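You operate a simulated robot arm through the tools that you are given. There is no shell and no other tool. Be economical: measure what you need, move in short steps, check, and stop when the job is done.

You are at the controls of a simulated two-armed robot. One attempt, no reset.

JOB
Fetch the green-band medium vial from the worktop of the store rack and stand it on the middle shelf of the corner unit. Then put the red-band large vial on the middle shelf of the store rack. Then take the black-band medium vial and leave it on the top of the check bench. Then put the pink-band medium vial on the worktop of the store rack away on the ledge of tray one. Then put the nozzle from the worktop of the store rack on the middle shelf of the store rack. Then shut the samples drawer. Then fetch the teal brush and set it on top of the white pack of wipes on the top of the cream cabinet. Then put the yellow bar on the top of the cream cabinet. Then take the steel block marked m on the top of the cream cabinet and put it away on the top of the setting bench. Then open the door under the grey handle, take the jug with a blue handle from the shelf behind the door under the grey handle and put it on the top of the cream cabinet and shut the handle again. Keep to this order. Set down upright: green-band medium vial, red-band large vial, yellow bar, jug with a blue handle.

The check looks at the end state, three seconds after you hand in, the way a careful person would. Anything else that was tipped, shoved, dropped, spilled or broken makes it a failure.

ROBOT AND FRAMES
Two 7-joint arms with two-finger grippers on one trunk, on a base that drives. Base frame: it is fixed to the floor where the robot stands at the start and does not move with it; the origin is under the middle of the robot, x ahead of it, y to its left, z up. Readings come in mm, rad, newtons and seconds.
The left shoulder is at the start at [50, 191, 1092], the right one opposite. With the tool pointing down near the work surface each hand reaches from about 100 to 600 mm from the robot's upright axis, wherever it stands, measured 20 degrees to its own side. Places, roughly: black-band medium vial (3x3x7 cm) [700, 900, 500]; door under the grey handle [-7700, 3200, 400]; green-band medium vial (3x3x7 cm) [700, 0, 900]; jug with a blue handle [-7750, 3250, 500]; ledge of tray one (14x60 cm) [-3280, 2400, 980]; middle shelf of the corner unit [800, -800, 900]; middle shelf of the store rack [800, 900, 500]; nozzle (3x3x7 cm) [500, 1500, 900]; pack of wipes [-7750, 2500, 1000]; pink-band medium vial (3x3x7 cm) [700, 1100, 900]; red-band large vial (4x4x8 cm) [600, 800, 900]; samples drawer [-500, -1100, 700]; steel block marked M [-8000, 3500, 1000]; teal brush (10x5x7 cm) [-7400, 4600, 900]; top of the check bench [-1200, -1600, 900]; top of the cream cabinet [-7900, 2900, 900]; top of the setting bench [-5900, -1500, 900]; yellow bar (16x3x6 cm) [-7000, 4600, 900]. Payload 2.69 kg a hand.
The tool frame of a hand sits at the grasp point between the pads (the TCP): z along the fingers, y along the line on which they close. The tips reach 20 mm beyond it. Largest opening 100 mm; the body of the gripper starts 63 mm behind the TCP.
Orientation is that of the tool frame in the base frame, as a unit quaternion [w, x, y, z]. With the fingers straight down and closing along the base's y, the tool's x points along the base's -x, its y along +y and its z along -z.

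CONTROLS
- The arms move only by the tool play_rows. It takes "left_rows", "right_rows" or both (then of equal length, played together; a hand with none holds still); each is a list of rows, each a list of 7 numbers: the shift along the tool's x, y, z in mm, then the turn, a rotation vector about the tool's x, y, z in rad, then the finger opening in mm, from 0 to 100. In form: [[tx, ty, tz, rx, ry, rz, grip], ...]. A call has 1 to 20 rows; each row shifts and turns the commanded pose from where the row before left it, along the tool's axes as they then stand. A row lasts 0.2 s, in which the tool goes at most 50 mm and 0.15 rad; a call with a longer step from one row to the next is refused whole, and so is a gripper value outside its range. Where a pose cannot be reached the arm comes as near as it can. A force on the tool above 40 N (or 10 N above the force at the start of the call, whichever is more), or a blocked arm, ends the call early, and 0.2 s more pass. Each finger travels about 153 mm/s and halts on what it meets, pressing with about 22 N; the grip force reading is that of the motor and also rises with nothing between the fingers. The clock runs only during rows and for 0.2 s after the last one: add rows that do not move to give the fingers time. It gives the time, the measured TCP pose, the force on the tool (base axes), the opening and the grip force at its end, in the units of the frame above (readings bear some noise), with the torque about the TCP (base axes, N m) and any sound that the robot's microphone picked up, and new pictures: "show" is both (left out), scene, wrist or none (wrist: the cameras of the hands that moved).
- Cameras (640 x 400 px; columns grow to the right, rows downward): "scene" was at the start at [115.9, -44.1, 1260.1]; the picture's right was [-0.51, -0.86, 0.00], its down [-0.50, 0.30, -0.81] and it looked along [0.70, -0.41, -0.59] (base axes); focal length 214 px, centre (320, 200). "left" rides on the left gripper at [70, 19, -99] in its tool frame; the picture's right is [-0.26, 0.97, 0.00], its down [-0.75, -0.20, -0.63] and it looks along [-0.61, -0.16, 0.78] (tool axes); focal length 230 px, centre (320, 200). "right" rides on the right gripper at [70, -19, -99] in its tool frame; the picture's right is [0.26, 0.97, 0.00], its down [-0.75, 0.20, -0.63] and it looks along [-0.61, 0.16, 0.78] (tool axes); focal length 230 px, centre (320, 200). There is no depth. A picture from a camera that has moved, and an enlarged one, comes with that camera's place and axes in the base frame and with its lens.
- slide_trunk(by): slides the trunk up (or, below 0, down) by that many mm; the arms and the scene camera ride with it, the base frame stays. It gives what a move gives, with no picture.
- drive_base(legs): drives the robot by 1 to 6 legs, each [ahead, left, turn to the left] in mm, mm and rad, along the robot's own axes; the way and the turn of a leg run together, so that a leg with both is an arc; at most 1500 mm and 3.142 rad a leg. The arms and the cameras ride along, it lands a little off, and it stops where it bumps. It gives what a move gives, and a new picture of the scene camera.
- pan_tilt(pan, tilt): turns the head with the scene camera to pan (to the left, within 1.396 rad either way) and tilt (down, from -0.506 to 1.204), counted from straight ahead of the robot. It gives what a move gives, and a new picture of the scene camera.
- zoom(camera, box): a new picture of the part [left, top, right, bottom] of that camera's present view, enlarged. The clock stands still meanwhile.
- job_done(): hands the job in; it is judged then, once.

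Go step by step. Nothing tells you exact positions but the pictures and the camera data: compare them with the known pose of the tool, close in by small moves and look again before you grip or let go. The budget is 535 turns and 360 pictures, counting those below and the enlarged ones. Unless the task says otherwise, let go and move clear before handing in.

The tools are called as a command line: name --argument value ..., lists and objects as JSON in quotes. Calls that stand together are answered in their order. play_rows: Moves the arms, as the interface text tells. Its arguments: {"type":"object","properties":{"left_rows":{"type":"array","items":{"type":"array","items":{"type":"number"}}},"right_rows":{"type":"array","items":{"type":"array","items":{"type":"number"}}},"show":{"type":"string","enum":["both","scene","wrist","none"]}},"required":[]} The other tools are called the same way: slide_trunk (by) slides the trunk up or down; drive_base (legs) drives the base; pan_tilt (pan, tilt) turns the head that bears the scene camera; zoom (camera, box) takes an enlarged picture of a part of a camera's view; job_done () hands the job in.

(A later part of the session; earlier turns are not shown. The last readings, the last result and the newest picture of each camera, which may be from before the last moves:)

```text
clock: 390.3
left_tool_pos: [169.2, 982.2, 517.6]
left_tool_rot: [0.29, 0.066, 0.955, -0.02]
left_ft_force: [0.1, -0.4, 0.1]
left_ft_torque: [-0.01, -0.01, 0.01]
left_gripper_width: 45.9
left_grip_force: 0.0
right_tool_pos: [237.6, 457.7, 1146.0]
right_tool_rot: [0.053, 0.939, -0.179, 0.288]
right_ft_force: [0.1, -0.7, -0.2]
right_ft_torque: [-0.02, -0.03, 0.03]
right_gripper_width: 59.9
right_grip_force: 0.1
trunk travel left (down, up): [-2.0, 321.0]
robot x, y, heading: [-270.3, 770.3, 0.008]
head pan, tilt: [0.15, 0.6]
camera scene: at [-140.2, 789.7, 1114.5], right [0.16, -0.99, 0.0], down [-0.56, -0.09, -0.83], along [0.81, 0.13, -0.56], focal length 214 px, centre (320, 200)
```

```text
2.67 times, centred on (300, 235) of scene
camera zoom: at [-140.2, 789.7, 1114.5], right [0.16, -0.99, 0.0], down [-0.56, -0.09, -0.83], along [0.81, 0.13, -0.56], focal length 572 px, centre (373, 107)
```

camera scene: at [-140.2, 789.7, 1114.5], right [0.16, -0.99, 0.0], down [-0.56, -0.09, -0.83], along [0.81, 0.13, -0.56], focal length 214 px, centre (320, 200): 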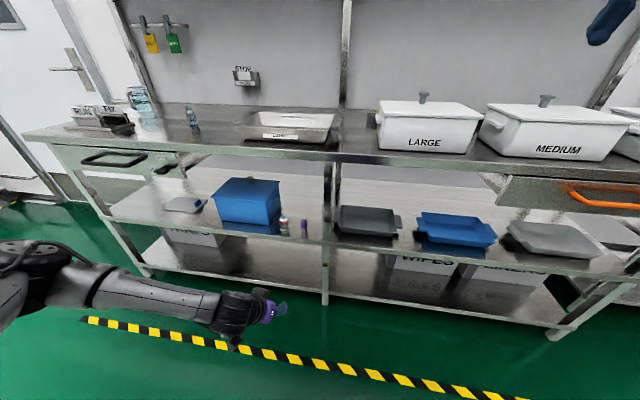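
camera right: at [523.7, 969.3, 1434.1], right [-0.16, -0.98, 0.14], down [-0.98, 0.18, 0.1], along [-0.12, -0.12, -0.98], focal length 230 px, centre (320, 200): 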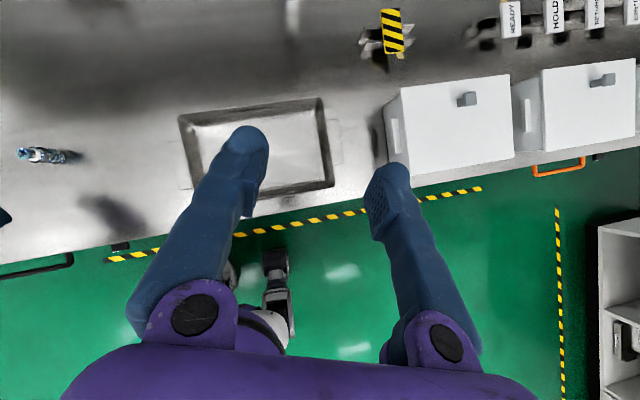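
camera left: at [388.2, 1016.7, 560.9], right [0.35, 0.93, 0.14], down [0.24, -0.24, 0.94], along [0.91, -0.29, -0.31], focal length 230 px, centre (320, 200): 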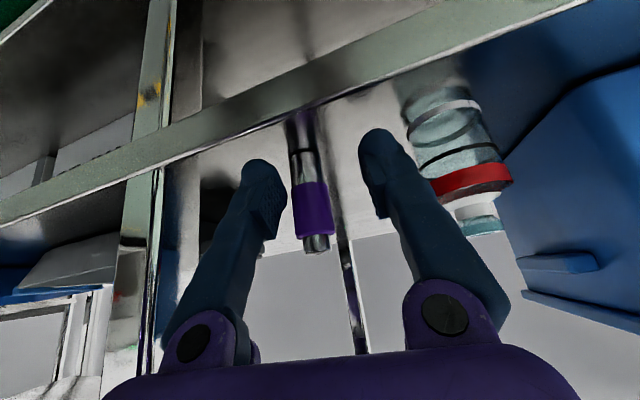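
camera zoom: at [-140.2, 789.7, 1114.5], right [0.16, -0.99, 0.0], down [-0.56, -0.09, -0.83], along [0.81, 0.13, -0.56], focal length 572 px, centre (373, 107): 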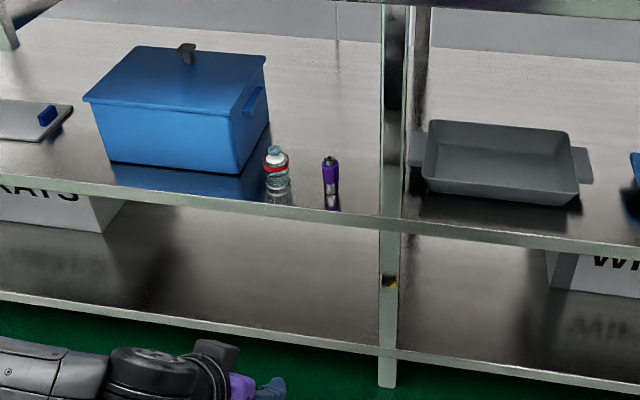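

Nozzle and red vial both stand on the middle shelf. Now go to the samples drawer and push it shut with the closed left hand.

slide_trunk --by 200

play_rows --left_rows '[[-17, 0, -25, 0, 0, 0, 20], [-17, 0, -25, 0, 0, 0, 5], [-8, 0, -12, 0, 0, 0, 5], [0, 0, 0, 0, -0.13, 0, 5], [0, 0, 0, 0, -0.13, 0, 5], [0, 0, 0, 0, -0.13, 0, 5]]' --show "none"

drive_base --legs '[[-480, 0, 0], [0, 0, -1.578], [1200, 0, 0]]'

pan_tilt --pan 0.2 --tilt 0.7

```text
clock: 392.4
left_tool_pos: [168.9, 982.0, 716.7]
left_tool_rot: [0.29, 0.066, 0.955, -0.02]
left_ft_force: [0.1, -0.9, 0.9]
left_ft_torque: [0.01, 0.0, -0.01]
left_gripper_width: 45.8
left_grip_force: 0.1
right_tool_pos: [237.2, 457.4, 1345.3]
right_tool_rot: [0.053, 0.939, -0.18, 0.287]
right_ft_force: [-1.4, 0.4, 0.5]
right_ft_torque: [0.01, 0.01, 0.01]
right_gripper_width: 60.1
right_grip_force: 0.0
trunk travel left (down, up): [-202.0, 121.0]
robot x, y, heading: [-266.3, 775.1, 0.008]
head pan, tilt: [0.15, 0.6]
```

```text
clock: 393.8
left_tool_pos: [171.6, 993.4, 801.9]
left_tool_rot: [0.338, 0.065, 0.938, -0.029]
left_ft_force: [-0.5, -0.2, -0.8]
left_ft_torque: [-0.02, 0.0, 0.01]
left_gripper_width: 4.8
left_grip_force: 0.1
left hand out of reach, approached as far as the arm can: row 4, 5, 6
right_tool_pos: [236.7, 457.3, 1344.6]
right_tool_rot: [0.053, 0.939, -0.179, 0.287]
right_ft_force: [-0.5, -0.1, -0.5]
right_ft_torque: [-0.02, -0.02, 0.01]
right_gripper_width: 60.1
right_grip_force: 0.0
trunk travel left (down, up): [-202.0, 121.0]
robot x, y, heading: [-269.7, 775.4, 0.011]
head pan, tilt: [0.15, 0.6]
```

```text
clock: 406.2
left_tool_pos: [-514.0, -869.5, 800.6]
left_tool_rot: [0.219, 0.708, 0.619, -0.26]
left_ft_force: [0.0, 0.1, 0.6]
left_ft_torque: [0.02, 0.0, -0.02]
left_gripper_width: 5.1
left_grip_force: 0.1
right_tool_pos: [-1051.4, -938.4, 1345.3]
right_tool_rot: [-0.242, -0.539, 0.79, -0.165]
right_ft_force: [-0.4, -0.4, 0.2]
right_ft_torque: [0.03, 0.01, -0.01]
right_gripper_width: 59.7
right_grip_force: 0.0
trunk travel left (down, up): [-202.0, 121.0]
robot x, y, heading: [-734.8, -431.9, -1.559]
head pan, tilt: [0.15, 0.6]
camera scene: at [-720.2, -557.5, 1314.4], right [-0.99, -0.16, 0.0], down [-0.09, 0.56, -0.82], along [0.13, -0.81, -0.57], focal length 214 px, centre (320, 200)
```

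scene: 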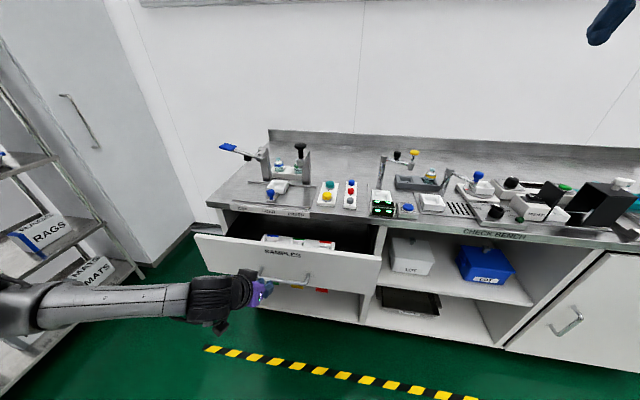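

```text
clock: 406.9
left_tool_pos: [-514.1, -868.5, 801.4]
left_tool_rot: [0.219, 0.708, 0.62, -0.259]
left_ft_force: [0.1, 0.2, -1.1]
left_ft_torque: [0.02, -0.04, 0.0]
left_gripper_width: 4.8
left_grip_force: 0.1
right_tool_pos: [-1050.8, -936.0, 1345.8]
right_tool_rot: [-0.24, -0.54, 0.79, -0.166]
right_ft_force: [-1.4, -0.2, -0.1]
right_ft_torque: [0.0, 0.04, -0.02]
right_gripper_width: 60.1
right_grip_force: 0.1
trunk travel left (down, up): [-202.0, 121.0]
robot x, y, heading: [-734.8, -432.2, -1.556]
head pan, tilt: [0.201, 0.7]
camera scene: at [-716.6, -553.1, 1305.8], right [-0.98, -0.21, 0.0], down [-0.14, 0.63, -0.77], along [0.16, -0.75, -0.64], focal length 214 px, centre (320, 200)
```

scene: 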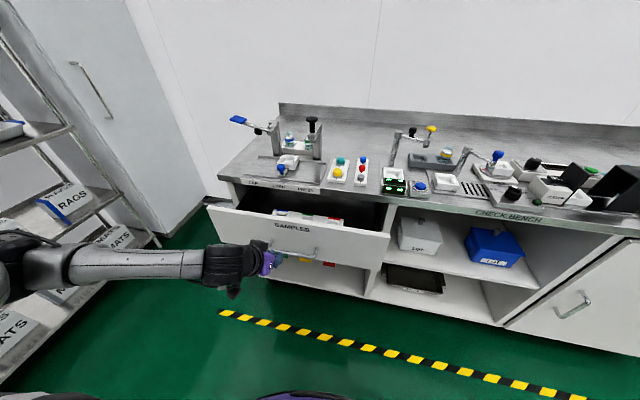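

Drawer front is at y≈−990. Drive 90 mm closer, then push with the arm in small steps.

drive_base --legs '[[90, 0, 0]]'

play_rows --left_rows '[[-15, 2.9, 12.6, 0, 0, 0, 5], [-15, 2.9, 12.6, 0, 0, 0, 5], [-15, 2.9, 12.6, 0, 0, 0, 5], [-15, 2.9, 12.6, 0, 0, 0, 5]]' --show "scene"

```text
clock: 408.0
left_tool_pos: [-513.8, -957.2, 801.4]
left_tool_rot: [0.22, 0.708, 0.619, -0.259]
left_ft_force: [0.4, -0.1, 0.7]
left_ft_torque: [-0.02, 0.03, 0.02]
left_gripper_width: 4.8
left_grip_force: 0.1
right_tool_pos: [-1049.6, -1026.8, 1344.4]
right_tool_rot: [-0.241, -0.539, 0.79, -0.165]
right_ft_force: [-0.7, 0.6, 0.0]
right_ft_torque: [0.0, -0.04, -0.02]
right_gripper_width: 60.3
right_grip_force: 0.1
trunk travel left (down, up): [-202.0, 121.0]
robot x, y, heading: [-734.1, -523.0, -1.558]
head pan, tilt: [0.201, 0.7]
camera scene: at [-715.4, -642.6, 1305.7], right [-0.98, -0.21, 0.0], down [-0.14, 0.63, -0.76], along [0.16, -0.75, -0.64], focal length 214 px, centre (320, 200)
```

scene: 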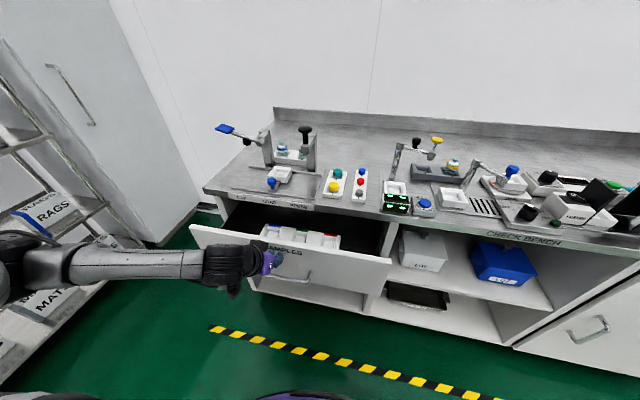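

```text
clock: 409.0
left_tool_pos: [-514.0, -1036.8, 801.8]
left_tool_rot: [0.22, 0.707, 0.619, -0.26]
left_ft_force: [-0.8, 0.4, -0.3]
left_ft_torque: [-0.03, -0.01, 0.03]
left_gripper_width: 5.2
left_grip_force: 0.1
right_tool_pos: [-1050.1, -1026.8, 1344.8]
right_tool_rot: [-0.241, -0.539, 0.79, -0.167]
right_ft_force: [0.3, 0.0, 0.2]
right_ft_torque: [-0.03, 0.0, 0.0]
right_gripper_width: 60.0
right_grip_force: 0.1
trunk travel left (down, up): [-202.0, 121.0]
robot x, y, heading: [-733.7, -521.8, -1.56]
head pan, tilt: [0.201, 0.7]
camera scene: at [-715.5, -642.2, 1305.7], right [-0.98, -0.21, 0.0], down [-0.14, 0.63, -0.76], along [0.16, -0.75, -0.64], focal length 214 px, centre (320, 200)
```

scene: 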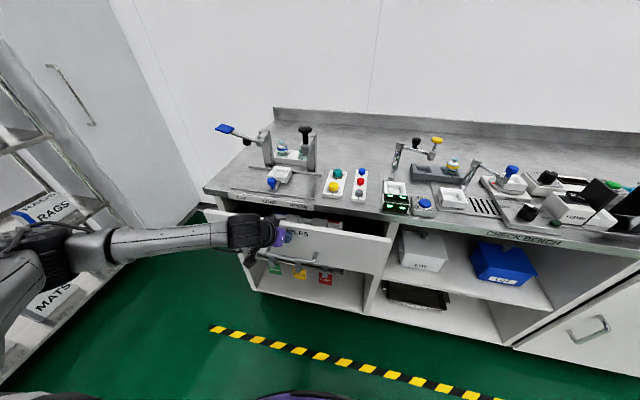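

The drawer is moving in. Continue.

play_rows --left_rows '[[-12, 2.3, 10, 0, 0, 0, 5], [-12, 2.3, 10, 0, 0, 0, 5], [-12, 2.3, 10, 0, 0, 0, 5]]' --show "scene"

zoom --camera "scene" --box '[180, 150, 420, 300]'

```text
clock: 409.8
left_tool_pos: [-513.3, -1085.6, 801.0]
left_tool_rot: [0.218, 0.708, 0.619, -0.259]
left_ft_force: [-0.8, 0.9, -0.7]
left_ft_torque: [-0.02, -0.02, 0.02]
left_gripper_width: 5.0
left_grip_force: 0.0
right_tool_pos: [-1049.6, -1025.4, 1345.7]
right_tool_rot: [-0.241, -0.539, 0.79, -0.165]
right_ft_force: [-0.2, -1.0, -0.7]
right_ft_torque: [-0.01, 0.03, 0.01]
right_gripper_width: 60.1
right_grip_force: 0.1
trunk travel left (down, up): [-202.0, 121.0]
robot x, y, heading: [-732.1, -520.1, -1.556]
head pan, tilt: [0.201, 0.7]
camera scene: at [-715.5, -642.1, 1305.7], right [-0.98, -0.21, 0.0], down [-0.14, 0.63, -0.76], along [0.16, -0.75, -0.64], focal length 214 px, centre (320, 200)
```

scene: 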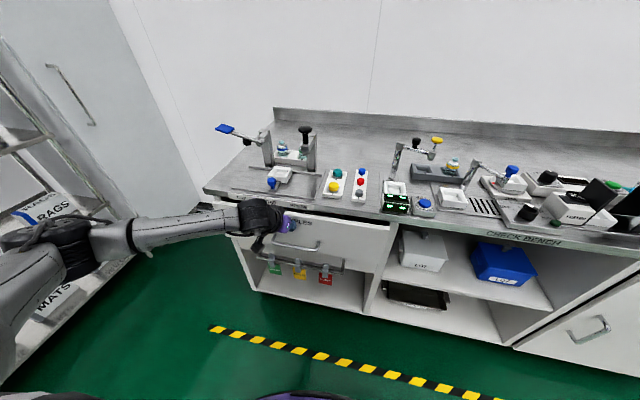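

```text
2.67 times, centred on (300, 225) of scene
camera zoom: at [-715.5, -642.1, 1305.7], right [-0.98, -0.21, 0.0], down [-0.14, 0.63, -0.76], along [0.16, -0.75, -0.64], focal length 572 px, centre (373, 133)
```

zoom: 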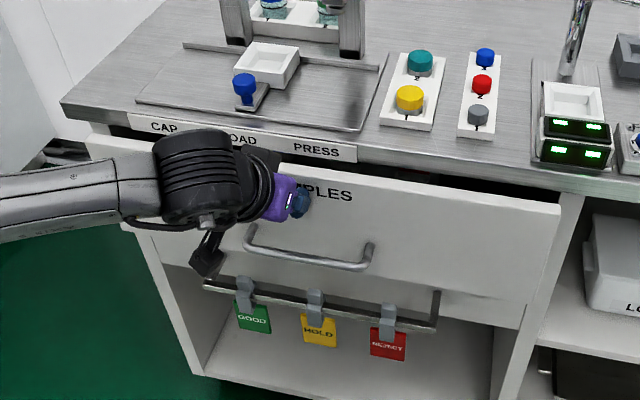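

play_rows --left_rows '[[-10, 1.9, 8.3, 0, 0, 0, 5], [-10, 1.9, 8.3, 0, 0, 0, 5], [-10, 1.9, 8.3, 0, 0, 0, 5]]' --show "none"

zoom --camera "scene" --box '[180, 150, 420, 300]'

```text
clock: 410.6
left_tool_pos: [-511.4, -1119.7, 800.1]
left_tool_rot: [0.219, 0.708, 0.62, -0.258]
left_ft_force: [4.4, 22.0, 5.0]
left_ft_torque: [-0.07, -0.21, 0.21]
left_gripper_width: 3.4
left_grip_force: 0.1
right_tool_pos: [-1050.2, -1022.3, 1346.1]
right_tool_rot: [-0.242, -0.539, 0.789, -0.167]
right_ft_force: [-0.3, 0.6, -0.5]
right_ft_torque: [0.0, 0.01, 0.01]
right_gripper_width: 60.0
right_grip_force: 0.1
trunk travel left (down, up): [-202.0, 121.0]
robot x, y, heading: [-736.7, -518.4, -1.56]
head pan, tilt: [0.201, 0.7]
```

```text
2.67 times, centred on (300, 225) of scene
camera zoom: at [-715.0, -638.9, 1306.2], right [-0.98, -0.21, 0.0], down [-0.14, 0.63, -0.77], along [0.16, -0.75, -0.64], focal length 572 px, centre (373, 133)
```

zoom: 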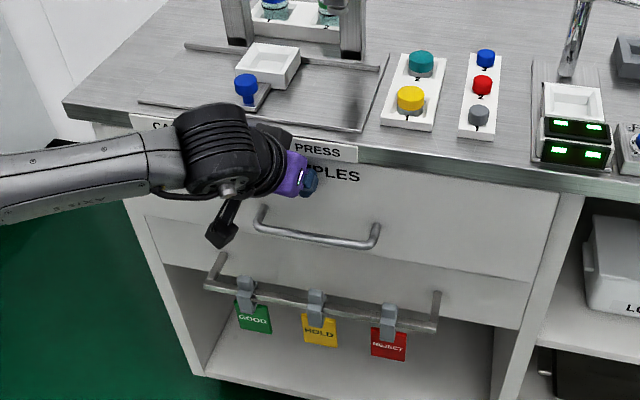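

Drawer is shut (22 N at the stop). Retract and head for the far area via the open aisle.

play_rows --left_rows '[[15, -2.9, -12.6, 0, 0, 0, 5], [20, -3.5, -16, 0, 0, 0, 5], [25, -4.5, -20, 0, 0, 0, 5], [25, -4.5, -20, 0, 0, 0, 5], [25, -4.5, -20, 0, 0, 0, 30], [25, -4.5, -20, 0, 0, 0, 60]]' --show "none"

drive_base --legs '[[-350, 0, 0], [0, 0, -2.62]]'

slide_trunk --by 100

drive_base --legs '[[1450, 0, 0], [1450, 0, 0]]'

```text
clock: 412.0
left_tool_pos: [-513.7, -950.1, 799.0]
left_tool_rot: [0.217, 0.709, 0.619, -0.259]
left_ft_force: [0.6, 0.9, -0.3]
left_ft_torque: [-0.02, 0.01, -0.04]
left_gripper_width: 59.9
left_grip_force: 0.1
right_tool_pos: [-1049.4, -1025.3, 1345.9]
right_tool_rot: [-0.241, -0.538, 0.79, -0.166]
right_ft_force: [-0.7, -0.6, -0.5]
right_ft_torque: [-0.02, -0.04, 0.05]
right_gripper_width: 59.9
right_grip_force: 0.2
trunk travel left (down, up): [-202.0, 121.0]
robot x, y, heading: [-733.4, -520.7, -1.56]
head pan, tilt: [0.201, 0.7]
```

```text
clock: 420.4
left_tool_pos: [-1152.6, 82.9, 798.3]
left_tool_rot: [-0.191, 0.787, -0.517, -0.278]
left_ft_force: [-0.6, 0.3, 1.3]
left_ft_torque: [-0.01, 0.03, -0.03]
left_gripper_width: 59.8
left_grip_force: 0.0
right_tool_pos: [-731.0, 425.6, 1346.3]
right_tool_rot: [-0.224, 0.617, 0.73, 0.188]
right_ft_force: [0.1, -0.1, 0.1]
right_ft_torque: [0.0, 0.0, 0.03]
right_gripper_width: 60.2
right_grip_force: 0.1
trunk travel left (down, up): [-202.0, 121.0]
robot x, y, heading: [-739.3, -172.2, 2.132]
head pan, tilt: [0.201, 0.7]
camera scene: at [-818.6, -75.0, 1305.8], right [0.73, 0.69, 0.0], down [0.44, -0.47, -0.76], along [-0.53, 0.56, -0.64], focal length 214 px, centre (320, 200)
```

scene: 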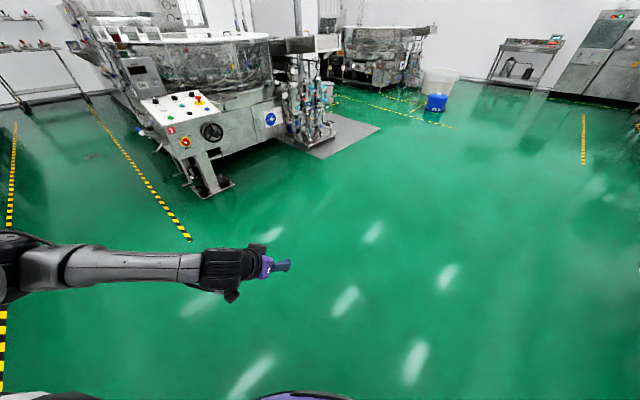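

```text
clock: 421.7
left_tool_pos: [-1152.8, 82.3, 898.3]
left_tool_rot: [-0.192, 0.786, -0.518, -0.277]
left_ft_force: [0.3, 0.6, 0.1]
left_ft_torque: [0.01, 0.0, 0.02]
left_gripper_width: 60.0
left_grip_force: 0.1
right_tool_pos: [-731.5, 425.8, 1445.1]
right_tool_rot: [-0.224, 0.616, 0.731, 0.188]
right_ft_force: [-0.6, 0.3, 0.6]
right_ft_torque: [-0.01, 0.01, 0.0]
right_gripper_width: 60.1
right_grip_force: 0.0
trunk travel left (down, up): [-302.0, 21.0]
robot x, y, heading: [-739.1, -169.5, 2.128]
head pan, tilt: [0.201, 0.7]
```

```text
clock: 434.7
left_tool_pos: [-2611.1, 2396.4, 902.8]
left_tool_rot: [-0.162, 0.803, -0.495, -0.291]
left_ft_force: [-1.0, -0.3, -0.1]
left_ft_torque: [0.04, 0.0, -0.03]
left_gripper_width: 60.0
left_grip_force: 0.1
right_tool_pos: [-2181.1, 2771.2, 1448.6]
right_tool_rot: [-0.242, 0.601, 0.742, 0.175]
right_ft_force: [-0.4, 0.6, -0.3]
right_ft_torque: [-0.02, -0.03, 0.01]
right_gripper_width: 59.9
right_grip_force: 0.1
trunk travel left (down, up): [-302.0, 21.0]
robot x, y, heading: [-2198.8, 2180.2, 2.178]
head pan, tilt: [0.201, 0.7]
stopped in leg 2: the robot was blocked; the commanded pose is now the measured one
camera scene: at [-2245.8, 2267.1, 1409.2], right [0.69, 0.72, -0.02], down [0.44, -0.44, -0.78], along [-0.57, 0.53, -0.63], focal length 214 px, centre (320, 200)
```

scene: 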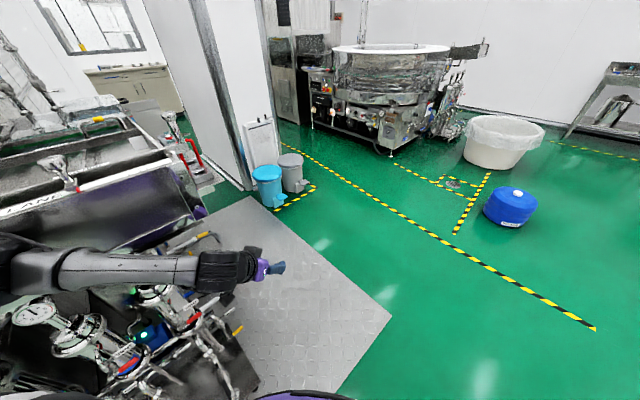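

The left arm met the filter skid. Back off straight, raise and tuck the left arm, then pass farther from it.

drive_base --legs '[[-250, 0, 0]]'

zoom --camera "scene" --box '[0, 60, 320, 300]'

```text
clock: 436.5
left_tool_pos: [-2485.8, 2200.6, 890.6]
left_tool_rot: [-0.175, 0.803, -0.498, -0.277]
left_ft_force: [-0.8, 1.0, 0.6]
left_ft_torque: [-0.01, 0.02, 0.03]
left_gripper_width: 60.2
left_grip_force: 0.1
right_tool_pos: [-2077.0, 2568.5, 1447.3]
right_tool_rot: [-0.23, 0.601, 0.744, 0.183]
right_ft_force: [-0.4, -0.2, -0.7]
right_ft_torque: [0.02, -0.02, 0.01]
right_gripper_width: 60.0
right_grip_force: 0.0
trunk travel left (down, up): [-302.0, 21.0]
robot x, y, heading: [-2060.5, 1975.1, 2.166]
head pan, tilt: [0.201, 0.7]
camera scene: at [-2143.5, 2066.8, 1405.8], right [0.7, 0.72, 0.0], down [0.46, -0.45, -0.77], along [-0.55, 0.53, -0.64], focal length 214 px, centre (320, 200)
```

scene: 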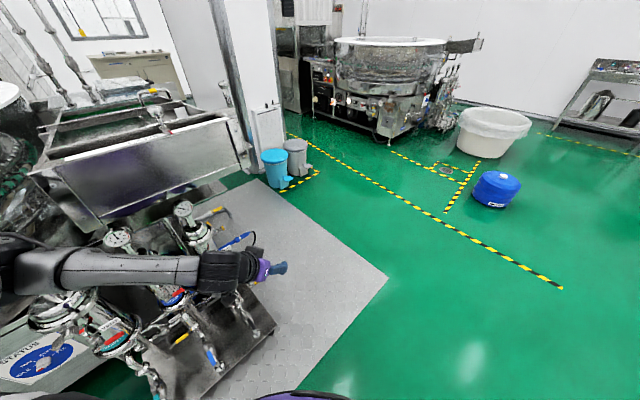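

```text
1.67 times, centred on (160, 180) of scene
camera zoom: at [-2143.5, 2066.8, 1405.8], right [0.7, 0.72, 0.0], down [0.46, -0.45, -0.77], along [-0.55, 0.53, -0.64], focal length 358 px, centre (587, 233)
```

zoom: 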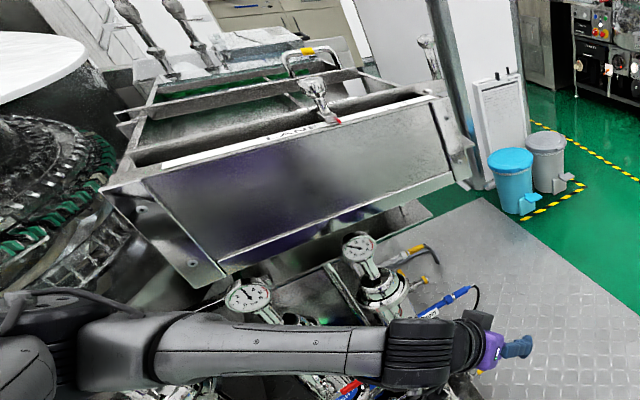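

The skid hasn't moved. Raise the left hand, steer well around it and into the aisle.

play_rows --left_rows '[[-20, 0, -24, 0, 0, 0, 60], [-20, 0, -24, 0, 0, 0, 60], [-20, 0, -24, 0, 0, 0, 60], [-20, 0, -24, 0, 0, 0, 60], [-20, 0, -24, 0, 0, 0, 60], [-20, 0, -24, 0, 0, 0, 60], [-20, 0, -24, 0, 0, 0, 60]]' --show "none"

drive_base --legs '[[-32, -582, 0], [1233, -230, 0], [0, 0, 0.975]]'

pan_tilt --pan 0.0 --tilt 0.25

```text
clock: 438.1
left_tool_pos: [-2491.6, 2205.8, 1108.6]
left_tool_rot: [-0.175, 0.803, -0.499, -0.276]
left_ft_force: [-1.1, 0.5, 0.5]
left_ft_torque: [0.03, -0.01, 0.03]
left_gripper_width: 60.1
left_grip_force: 0.1
right_tool_pos: [-2077.3, 2570.5, 1446.5]
right_tool_rot: [-0.229, 0.601, 0.743, 0.182]
right_ft_force: [-0.1, -0.2, 0.4]
right_ft_torque: [0.01, 0.03, -0.01]
right_gripper_width: 60.0
right_grip_force: 0.2
trunk travel left (down, up): [-302.0, 21.0]
robot x, y, heading: [-2063.5, 1975.6, 2.17]
head pan, tilt: [0.201, 0.7]
```

```text
clock: 452.1
left_tool_pos: [-2502.2, 3211.7, 1108.3]
left_tool_rot: [-0.027, 0.942, -0.071, -0.326]
left_ft_force: [1.2, 0.5, -0.6]
left_ft_torque: [0.01, 0.01, -0.02]
left_gripper_width: 60.2
left_grip_force: 0.1
right_tool_pos: [-2563.3, 3759.7, 1445.6]
right_tool_rot: [-0.288, 0.19, 0.937, 0.056]
right_ft_force: [-0.2, 0.2, -0.2]
right_ft_torque: [0.02, 0.0, 0.02]
right_gripper_width: 60.0
right_grip_force: 0.0
trunk travel left (down, up): [-302.0, 21.0]
robot x, y, heading: [-2064.1, 3433.8, 3.128]
head pan, tilt: [0.201, 0.7]
camera scene: at [-2188.0, 3415.9, 1405.8], right [-0.19, 0.98, 0.0], down [0.63, 0.12, -0.76], along [-0.75, -0.14, -0.64], focal length 214 px, centre (320, 200)
```

scene: 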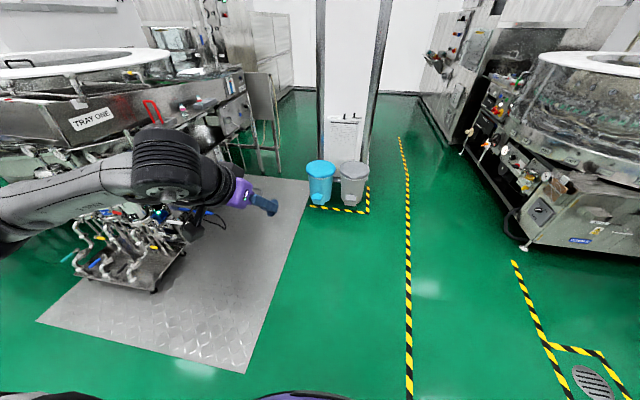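

```text
clock: 453.0
left_tool_pos: [-2502.8, 3211.4, 1108.3]
left_tool_rot: [-0.027, 0.942, -0.071, -0.326]
left_ft_force: [0.2, -0.8, 1.0]
left_ft_torque: [-0.03, 0.03, 0.01]
left_gripper_width: 59.9
left_grip_force: 0.0
right_tool_pos: [-2561.8, 3760.3, 1446.2]
right_tool_rot: [-0.288, 0.19, 0.937, 0.056]
right_ft_force: [-0.1, -0.3, 0.3]
right_ft_torque: [-0.02, -0.01, -0.01]
right_gripper_width: 60.0
right_grip_force: 0.1
trunk travel left (down, up): [-302.0, 21.0]
robot x, y, heading: [-2065.6, 3432.8, 3.129]
head pan, tilt: [0.0, 0.25]
camera scene: at [-2198.0, 3433.0, 1446.6], right [0.01, 1.0, 0.0], down [0.25, 0.0, -0.97], along [-0.97, 0.01, -0.25], focal length 214 px, centre (320, 200)
```

scene: 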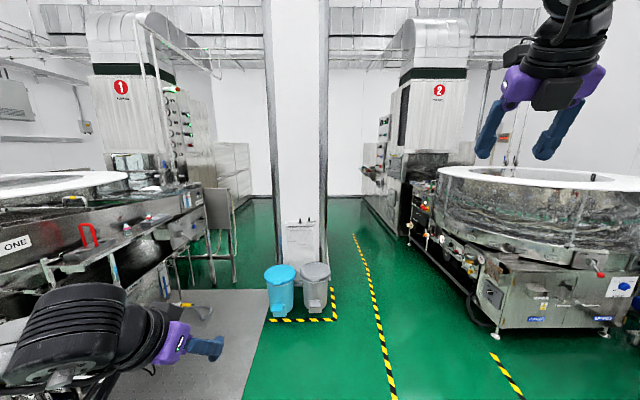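

The aisle right of the pillar (y ≈ 3600–4600) is clear. Shift to y≈4080 and drive down it.

drive_base --legs '[[0, -640, 0.012], [1450, 0, 0], [1450, 0, 0]]'

pan_tilt --pan 0.0 --tilt 0.25

```text
clock: 457.9
left_tool_pos: [-2494.0, 3767.5, 1108.9]
left_tool_rot: [-0.025, 0.943, -0.067, -0.325]
left_ft_force: [0.9, 0.6, -0.4]
left_ft_torque: [-0.03, 0.0, 0.01]
left_gripper_width: 60.2
left_grip_force: 0.0
right_tool_pos: [-2561.0, 4314.9, 1444.8]
right_tool_rot: [-0.289, 0.184, 0.938, 0.053]
right_ft_force: [0.9, -0.2, 0.2]
right_ft_torque: [-0.06, 0.01, 0.03]
right_gripper_width: 60.1
right_grip_force: 0.1
trunk travel left (down, up): [-302.0, 21.0]
robot x, y, heading: [-2060.7, 3991.7, 3.139]
head pan, tilt: [0.0, 0.25]
stopped in leg 1: the robot was blocked; the commanded pose is now the measured one
camera scene: at [-2193.4, 3992.8, 1446.6], right [0.0, 1.0, 0.0], down [0.25, 0.0, -0.97], along [-0.97, 0.0, -0.25], focal length 214 px, centre (320, 200)
```

scene: 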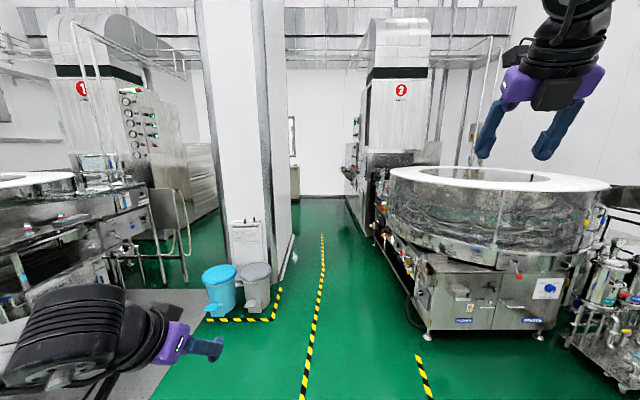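

```text
clock: 458.5
left_tool_pos: [-2494.0, 3765.7, 1107.7]
left_tool_rot: [-0.026, 0.943, -0.066, -0.326]
left_ft_force: [-0.7, -0.1, -0.3]
left_ft_torque: [0.04, 0.01, -0.02]
left_gripper_width: 60.0
left_grip_force: 0.1
right_tool_pos: [-2562.1, 4312.5, 1446.5]
right_tool_rot: [-0.288, 0.184, 0.938, 0.055]
right_ft_force: [0.4, 1.0, -0.9]
right_ft_torque: [0.01, 0.01, 0.0]
right_gripper_width: 59.9
right_grip_force: 0.1
trunk travel left (down, up): [-302.0, 21.0]
robot x, y, heading: [-2063.3, 3987.6, 3.137]
head pan, tilt: [0.0, 0.25]
camera scene: at [-2193.4, 3990.2, 1446.6], right [0.0, 1.0, 0.0], down [0.25, 0.0, -0.97], along [-0.97, 0.0, -0.25], focal length 214 px, centre (320, 200)
```

scene: 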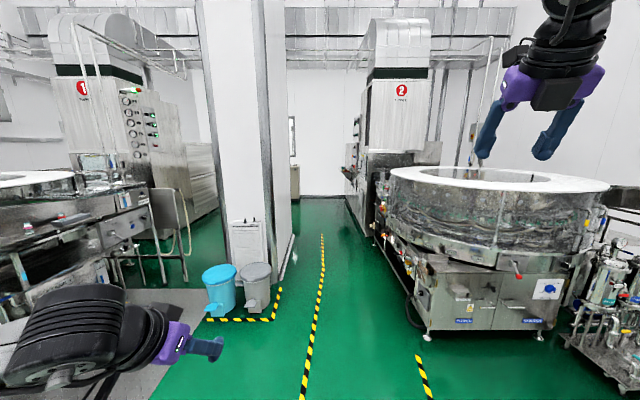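

The base touched something on the right, likely the blue drum. Back off a bit and look.

drive_base --legs '[[60, 60, 0]]'

pan_tilt --pan -1.3 --tilt 0.8

```text
clock: 459.7
left_tool_pos: [-2556.3, 3706.3, 1108.4]
left_tool_rot: [-0.026, 0.943, -0.066, -0.326]
left_ft_force: [-0.5, -0.1, 0.4]
left_ft_torque: [-0.01, 0.02, -0.02]
left_gripper_width: 60.0
left_grip_force: 0.1
right_tool_pos: [-2620.7, 4252.3, 1446.1]
right_tool_rot: [-0.289, 0.184, 0.938, 0.054]
right_ft_force: [-0.9, 0.0, 0.1]
right_ft_torque: [0.02, -0.03, 0.01]
right_gripper_width: 60.2
right_grip_force: 0.0
trunk travel left (down, up): [-302.0, 21.0]
robot x, y, heading: [-2123.1, 3930.0, 3.141]
head pan, tilt: [0.0, 0.25]
camera scene: at [-2253.5, 3930.8, 1446.7], right [0.0, 1.0, 0.0], down [0.25, 0.0, -0.97], along [-0.97, 0.0, -0.25], focal length 214 px, centre (320, 200)
```

scene: 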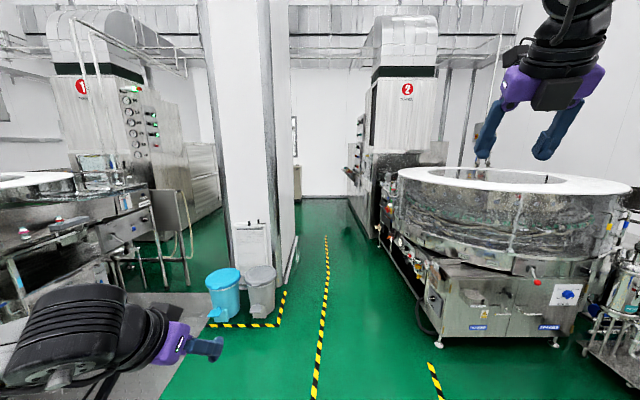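

```text
clock: 461.2
left_tool_pos: [-2554.1, 3707.2, 1107.8]
left_tool_rot: [-0.026, 0.943, -0.066, -0.326]
left_ft_force: [0.3, 0.2, -0.2]
left_ft_torque: [-0.02, 0.02, 0.0]
left_gripper_width: 60.0
left_grip_force: 0.1
right_tool_pos: [-2621.2, 4252.5, 1446.4]
right_tool_rot: [-0.288, 0.185, 0.938, 0.054]
right_ft_force: [-0.3, 0.4, 0.6]
right_ft_torque: [-0.03, -0.03, -0.01]
right_gripper_width: 59.8
right_grip_force: 0.1
trunk travel left (down, up): [-302.0, 21.0]
robot x, y, heading: [-2123.3, 3930.9, 3.14]
head pan, tilt: [-1.3, 0.799]
camera scene: at [-2181.5, 4008.3, 1397.6], right [0.96, 0.27, 0.0], down [0.19, -0.69, -0.7], along [-0.19, 0.67, -0.72], focal length 214 px, centre (320, 200)
```

scene: 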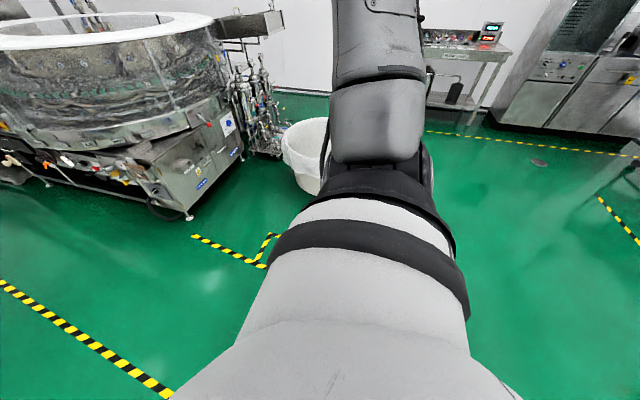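

Drum isn't visible from here; contact was only a touch-stop. Continue down the aisle in one chained drive.

drive_base --legs '[[500, 0, 0], [1400, -110, 0], [1400, 0, 0], [800, 0, 0]]'

pan_tilt --pan 0.0 --tilt 0.3

```text
clock: 469.9
left_tool_pos: [-4369.1, 3822.4, 1105.3]
left_tool_rot: [-0.023, 0.944, -0.067, -0.321]
left_ft_force: [-0.1, -0.4, 0.3]
left_ft_torque: [0.02, 0.0, -0.02]
left_gripper_width: 59.9
left_grip_force: 0.1
right_tool_pos: [-4438.2, 4370.5, 1447.4]
right_tool_rot: [-0.288, 0.187, 0.938, 0.054]
right_ft_force: [-0.3, -0.2, -0.4]
right_ft_torque: [-0.01, 0.04, 0.0]
right_gripper_width: 60.0
right_grip_force: 0.1
trunk travel left (down, up): [-302.0, 21.0]
robot x, y, heading: [-3939.2, 4043.6, 3.139]
head pan, tilt: [-1.3, 0.799]
stopped in leg 2: the robot was blocked; the commanded pose is now the measured one
camera scene: at [-3998.1, 4125.2, 1397.9], right [0.96, 0.26, 0.0], down [0.19, -0.69, -0.7], along [-0.19, 0.67, -0.72], focal length 214 px, centre (320, 200)
```

scene: 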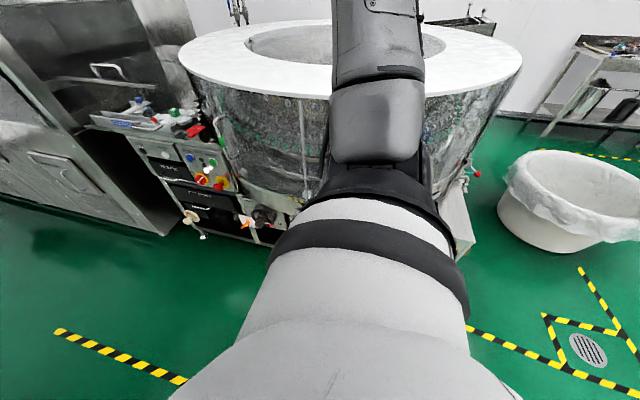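

```text
clock: 471.4
left_tool_pos: [-4369.5, 3821.3, 1104.2]
left_tool_rot: [-0.022, 0.944, -0.066, -0.322]
left_ft_force: [0.2, 0.2, -0.2]
left_ft_torque: [0.01, 0.03, -0.02]
left_gripper_width: 60.1
left_grip_force: 0.0
right_tool_pos: [-4436.9, 4371.2, 1447.6]
right_tool_rot: [-0.289, 0.186, 0.937, 0.054]
right_ft_force: [-0.7, -0.5, -1.1]
right_ft_torque: [-0.02, -0.01, -0.02]
right_gripper_width: 60.3
right_grip_force: 0.0
trunk travel left (down, up): [-302.0, 21.0]
robot x, y, heading: [-3942.4, 4045.2, 3.138]
head pan, tilt: [0.0, 0.3]
camera scene: at [-4068.9, 4047.6, 1442.5], right [0.01, 1.0, 0.0], down [0.29, 0.0, -0.96], along [-0.96, 0.0, -0.29], focal length 214 px, centre (320, 200)
```

scene: 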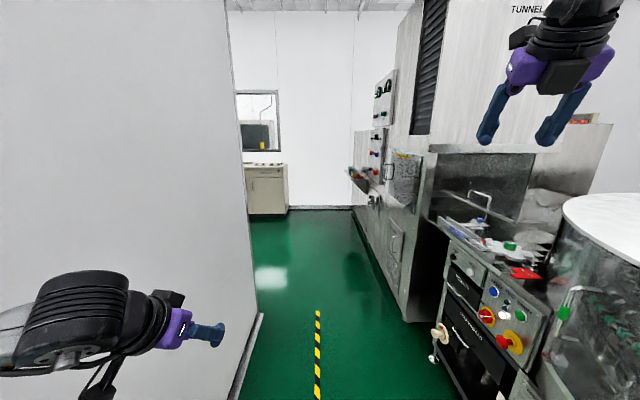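

The left elbow touched the pillar wall (face at y≈3565). Tuck the left hand inward, shift right, and continue.

drive_base --legs '[[-40, -90, 0]]'

play_rows --left_rows '[[-4, -34.6, 3, 0, 0, 0, 60], [-4, -34.6, 3, 0, 0, 0, 60], [-4, -34.6, 3, 0, 0, 0, 60], [-4, -34.6, 3, 0, 0, 0, 60], [-4, -34.6, 3, 0, 0, 0, 60]]' --show "none"

drive_base --legs '[[1450, 0, 0], [900, 0, 0]]'

```text
clock: 472.8
left_tool_pos: [-4334.0, 3910.1, 1102.1]
left_tool_rot: [-0.025, 0.945, -0.067, -0.32]
left_ft_force: [1.1, 0.7, 0.7]
left_ft_torque: [0.01, -0.03, 0.03]
left_gripper_width: 59.8
left_grip_force: 0.0
right_tool_pos: [-4403.2, 4457.7, 1445.0]
right_tool_rot: [-0.287, 0.185, 0.938, 0.055]
right_ft_force: [-0.4, -0.6, -0.5]
right_ft_torque: [0.01, 0.03, 0.01]
right_gripper_width: 60.0
right_grip_force: 0.0
trunk travel left (down, up): [-302.0, 21.0]
robot x, y, heading: [-3904.3, 4134.3, 3.135]
head pan, tilt: [0.0, 0.3]
camera scene: at [-4034.1, 4134.5, 1441.9], right [0.0, 1.0, 0.0], down [0.3, 0.0, -0.96], along [-0.96, 0.0, -0.3], focal length 214 px, centre (320, 200)
```

scene: 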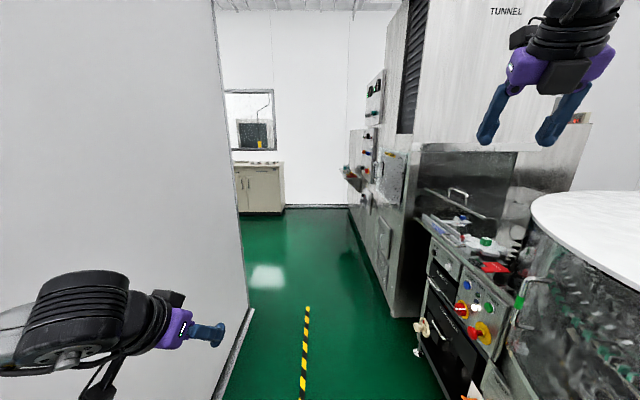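

```text
clock: 474.0
left_tool_pos: [-4334.3, 4085.0, 1104.6]
left_tool_rot: [-0.024, 0.945, -0.066, -0.32]
left_ft_force: [0.8, 0.5, 0.7]
left_ft_torque: [0.0, 0.01, 0.02]
left_gripper_width: 59.9
left_grip_force: 0.0
right_tool_pos: [-4402.1, 4457.0, 1445.3]
right_tool_rot: [-0.287, 0.186, 0.938, 0.055]
right_ft_force: [0.4, -0.1, -0.3]
right_ft_torque: [-0.01, -0.02, 0.04]
right_gripper_width: 59.8
right_grip_force: 0.2
trunk travel left (down, up): [-302.0, 21.0]
robot x, y, heading: [-3901.6, 4127.7, 3.139]
head pan, tilt: [0.0, 0.3]
```

```text
clock: 485.6
left_tool_pos: [-6688.8, 4072.9, 1104.2]
left_tool_rot: [-0.022, 0.945, -0.06, -0.319]
left_ft_force: [0.2, 0.2, 0.2]
left_ft_torque: [-0.02, 0.0, 0.0]
left_gripper_width: 59.9
left_grip_force: 0.1
right_tool_pos: [-6761.7, 4444.5, 1445.2]
right_tool_rot: [-0.288, 0.179, 0.939, 0.054]
right_ft_force: [0.3, 0.6, 0.5]
right_ft_torque: [0.02, 0.01, -0.01]
right_gripper_width: 60.1
right_grip_force: 0.1
trunk travel left (down, up): [-302.0, 21.0]
robot x, y, heading: [-6257.2, 4125.6, -3.129]
head pan, tilt: [0.0, 0.3]
camera scene: at [-6388.8, 4126.5, 1441.9], right [-0.01, 1.0, 0.0], down [0.3, 0.0, -0.96], along [-0.96, -0.01, -0.3], focal length 214 px, centre (320, 200)
```

scene: 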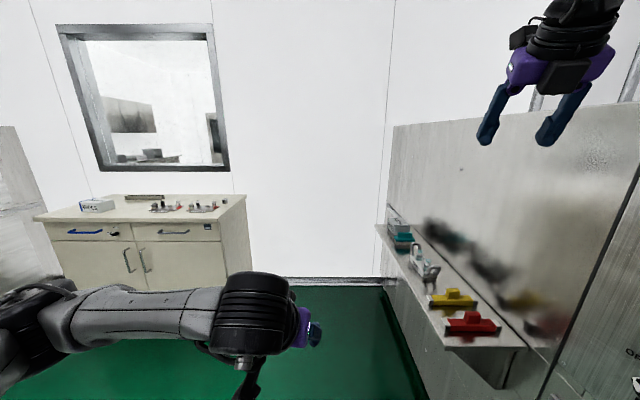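

Reached the far area: the cream cabinet at left and a wall ledge at right with teal, grey, yellow and red items. Zoom on the ledge and on the cabinet top.

zoom --camera "scene" --box '[360, 190, 540, 360]'

zoom --camera "scene" --box '[30, 170, 250, 310]'

```text
2.35 times, centred on (450, 275) of scene
camera zoom: at [-6388.8, 4126.5, 1441.9], right [-0.01, 1.0, 0.0], down [0.3, 0.0, -0.96], along [-0.96, -0.01, -0.3], focal length 505 px, centre (14, 24)
```

zoom: 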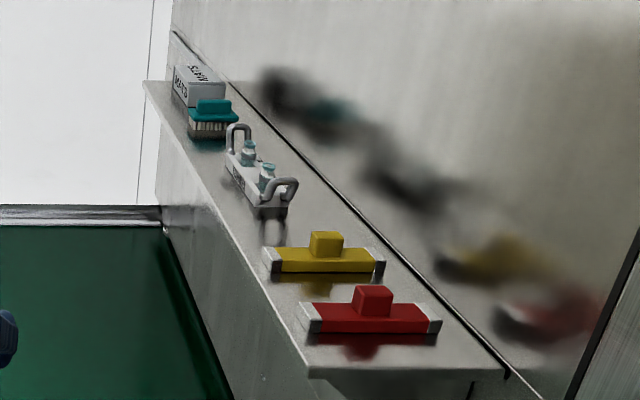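

```text
2.86 times, centred on (140, 240) of scene
camera zoom: at [-6388.8, 4126.5, 1441.9], right [-0.01, 1.0, 0.0], down [0.3, 0.0, -0.96], along [-0.96, -0.01, -0.3], focal length 613 px, centre (834, 86)
```

zoom: 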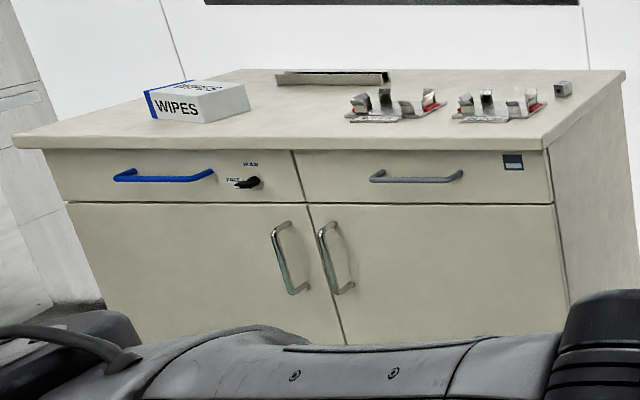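

Brush at about (-7352, 4532) and yellow bar at (-6961, 4547) on the ledge. Drive to stand before the brush, facing the ledge.

drive_base --legs '[[900, 230, -0.012], [0, 0, -1.571]]'

pan_tilt --pan 0.1 --tilt 0.7

```text
clock: 494.3
left_tool_pos: [-7214.6, 4324.6, 1103.6]
left_tool_rot: [0.242, -0.625, 0.712, 0.21]
left_ft_force: [-0.2, -0.4, -0.2]
left_ft_torque: [-0.01, 0.03, 0.02]
left_gripper_width: 60.2
left_grip_force: 0.1
right_tool_pos: [-6842.0, 4396.4, 1445.8]
right_tool_rot: [-0.166, 0.792, 0.536, 0.24]
right_ft_force: [0.0, 0.1, -0.4]
right_ft_torque: [-0.01, 0.04, -0.03]
right_gripper_width: 60.0
right_grip_force: 0.1
trunk travel left (down, up): [-302.0, 21.0]
robot x, y, heading: [-7162.6, 3893.1, 1.58]
head pan, tilt: [0.0, 0.3]
camera scene: at [-7161.4, 4026.4, 1441.9], right [1.0, 0.01, 0.0], down [0.0, -0.3, -0.96], along [-0.01, 0.96, -0.3], focal length 214 px, centre (320, 200)
```

scene: 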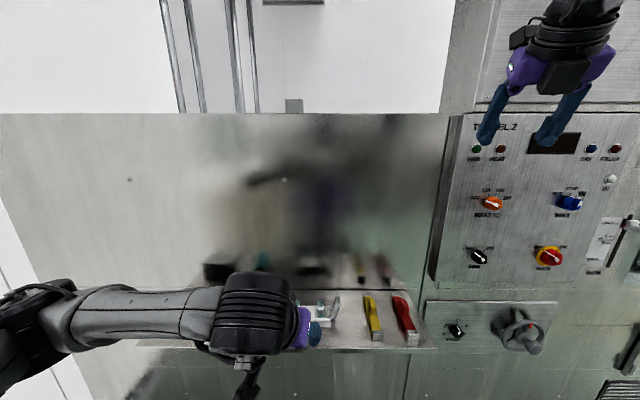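

```text
clock: 495.2
left_tool_pos: [-7215.5, 4324.3, 1102.9]
left_tool_rot: [0.242, -0.625, 0.712, 0.211]
left_ft_force: [0.8, -0.5, -0.7]
left_ft_torque: [-0.01, -0.01, 0.0]
left_gripper_width: 60.0
left_grip_force: 0.2
right_tool_pos: [-6841.9, 4396.3, 1445.5]
right_tool_rot: [-0.166, 0.792, 0.536, 0.241]
right_ft_force: [0.0, -0.5, 1.1]
right_ft_torque: [-0.02, 0.0, -0.01]
right_gripper_width: 60.2
right_grip_force: 0.1
trunk travel left (down, up): [-302.0, 21.0]
robot x, y, heading: [-7163.6, 3890.0, 1.574]
head pan, tilt: [0.099, 0.7]
camera scene: at [-7169.8, 4017.5, 1405.9], right [0.99, 0.11, 0.0], down [0.07, -0.64, -0.77], along [-0.08, 0.76, -0.64], focal length 214 px, centre (320, 200)
```

scene: 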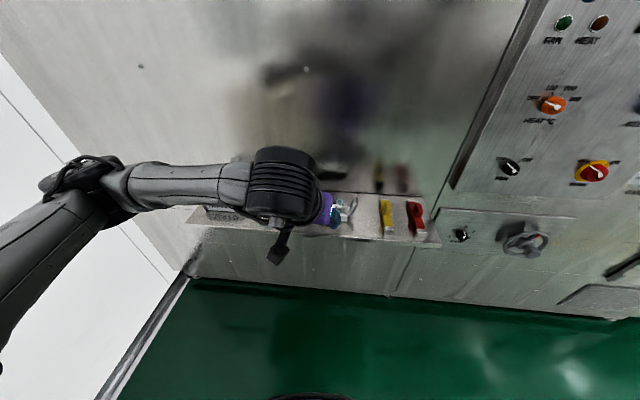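

Make the left tool vertical, lower the trunk and drive 110 mm closer, then move over the brush.

play_rows --left_rows '[[0, 0, 0, 0, 0.13, 0, 90], [0, 0, 0, 0, 0.13, 0, 90], [0, 0, 0, 0, 0.13, 0, 90], [0, 0, 0, 0, 0.13, 0, 90], [0, 0, 0, 0, 0.13, 0, 90], [0, 0, 0, 0, 0, -0.14, 90]]' --show "none"

slide_trunk --by -60

drive_base --legs '[[110, 0, 0]]'

play_rows --left_rows '[[-30, 35, 0, 0, 0, 0, 90], [-30, 35, 0, 0, 0, 0, 90], [-20, 35, 0, 0, 0, 0, 90], [0, 35, 0, 0, 0, 0, 90], [0, 0, 0, 0, 0, 0, 90]]' --show "wrist"

```text
clock: 496.6
left_tool_pos: [-7214.8, 4324.5, 1103.6]
left_tool_rot: [-0.002, 0.71, -0.704, 0.0]
left_ft_force: [0.8, 0.3, -0.1]
left_ft_torque: [-0.01, -0.04, 0.01]
left_gripper_width: 89.9
left_grip_force: 0.1
right_tool_pos: [-6842.6, 4397.3, 1445.0]
right_tool_rot: [-0.165, 0.792, 0.536, 0.242]
right_ft_force: [-0.1, -0.5, -0.1]
right_ft_torque: [0.02, 0.02, 0.0]
right_gripper_width: 60.4
right_grip_force: 0.1
trunk travel left (down, up): [-302.0, 21.0]
robot x, y, heading: [-7161.9, 3892.1, 1.578]
head pan, tilt: [0.099, 0.7]
```

```text
clock: 497.6
left_tool_pos: [-7213.8, 4324.3, 1044.3]
left_tool_rot: [-0.003, 0.71, -0.704, 0.0]
left_ft_force: [0.0, -0.9, -0.9]
left_ft_torque: [0.0, 0.0, 0.02]
left_gripper_width: 90.1
left_grip_force: 0.1
right_tool_pos: [-6841.5, 4395.4, 1386.4]
right_tool_rot: [-0.166, 0.791, 0.537, 0.241]
right_ft_force: [-0.9, 0.1, -0.4]
right_ft_torque: [0.0, -0.01, -0.01]
right_gripper_width: 60.0
right_grip_force: 0.0
trunk travel left (down, up): [-242.0, 81.0]
robot x, y, heading: [-7156.1, 3887.5, 1.575]
head pan, tilt: [0.099, 0.7]
```

```text
clock: 498.8
left_tool_pos: [-7214.7, 4435.7, 1044.2]
left_tool_rot: [-0.002, 0.71, -0.704, 0.0]
left_ft_force: [0.8, -0.1, -0.1]
left_ft_torque: [-0.03, 0.0, -0.01]
left_gripper_width: 90.2
left_grip_force: 0.0
right_tool_pos: [-6843.4, 4506.2, 1384.5]
right_tool_rot: [-0.165, 0.792, 0.536, 0.24]
right_ft_force: [0.1, 0.1, -0.6]
right_ft_torque: [-0.03, 0.01, 0.04]
right_gripper_width: 59.7
right_grip_force: 0.2
trunk travel left (down, up): [-242.0, 81.0]
robot x, y, heading: [-7159.0, 4004.4, 1.574]
head pan, tilt: [0.099, 0.7]
camera scene: at [-7170.5, 4128.3, 1345.8], right [0.99, 0.11, 0.0], down [0.07, -0.64, -0.76], along [-0.08, 0.76, -0.64], focal length 214 px, centre (320, 200)
```

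scene: 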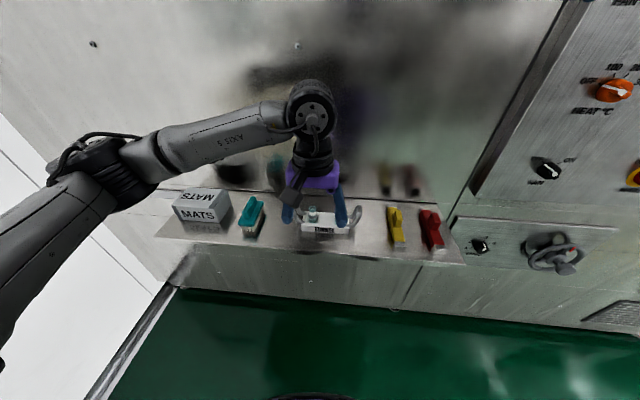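

```text
clock: 500.0
left_tool_pos: [-7354.6, 4514.5, 1044.5]
left_tool_rot: [-0.002, 0.71, -0.705, 0.0]
left_ft_force: [0.3, -0.1, 0.2]
left_ft_torque: [0.0, 0.01, 0.02]
left_gripper_width: 90.0
left_grip_force: 0.1
right_tool_pos: [-6841.8, 4505.9, 1385.1]
right_tool_rot: [-0.166, 0.792, 0.536, 0.242]
right_ft_force: [0.6, -0.2, 0.6]
right_ft_torque: [0.01, 0.03, -0.02]
right_gripper_width: 60.0
right_grip_force: 0.0
trunk travel left (down, up): [-242.0, 81.0]
robot x, y, heading: [-7159.3, 4001.0, 1.575]
head pan, tilt: [0.099, 0.7]
camera left: at [-7374.3, 4444.2, 1142.4], right [-0.97, 0.25, 0.0], down [0.19, 0.75, 0.63], along [0.16, 0.61, -0.77], focal length 230 px, centre (320, 200)
```

left: 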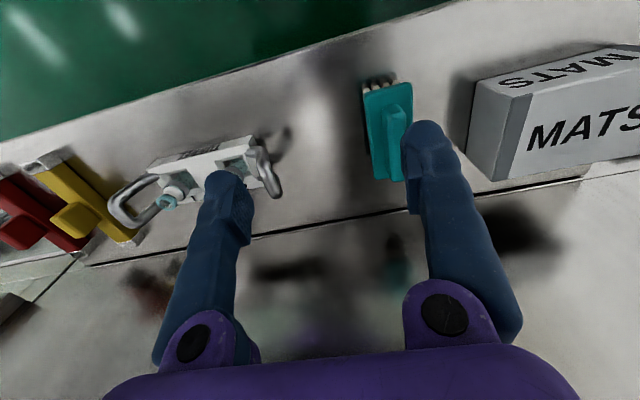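

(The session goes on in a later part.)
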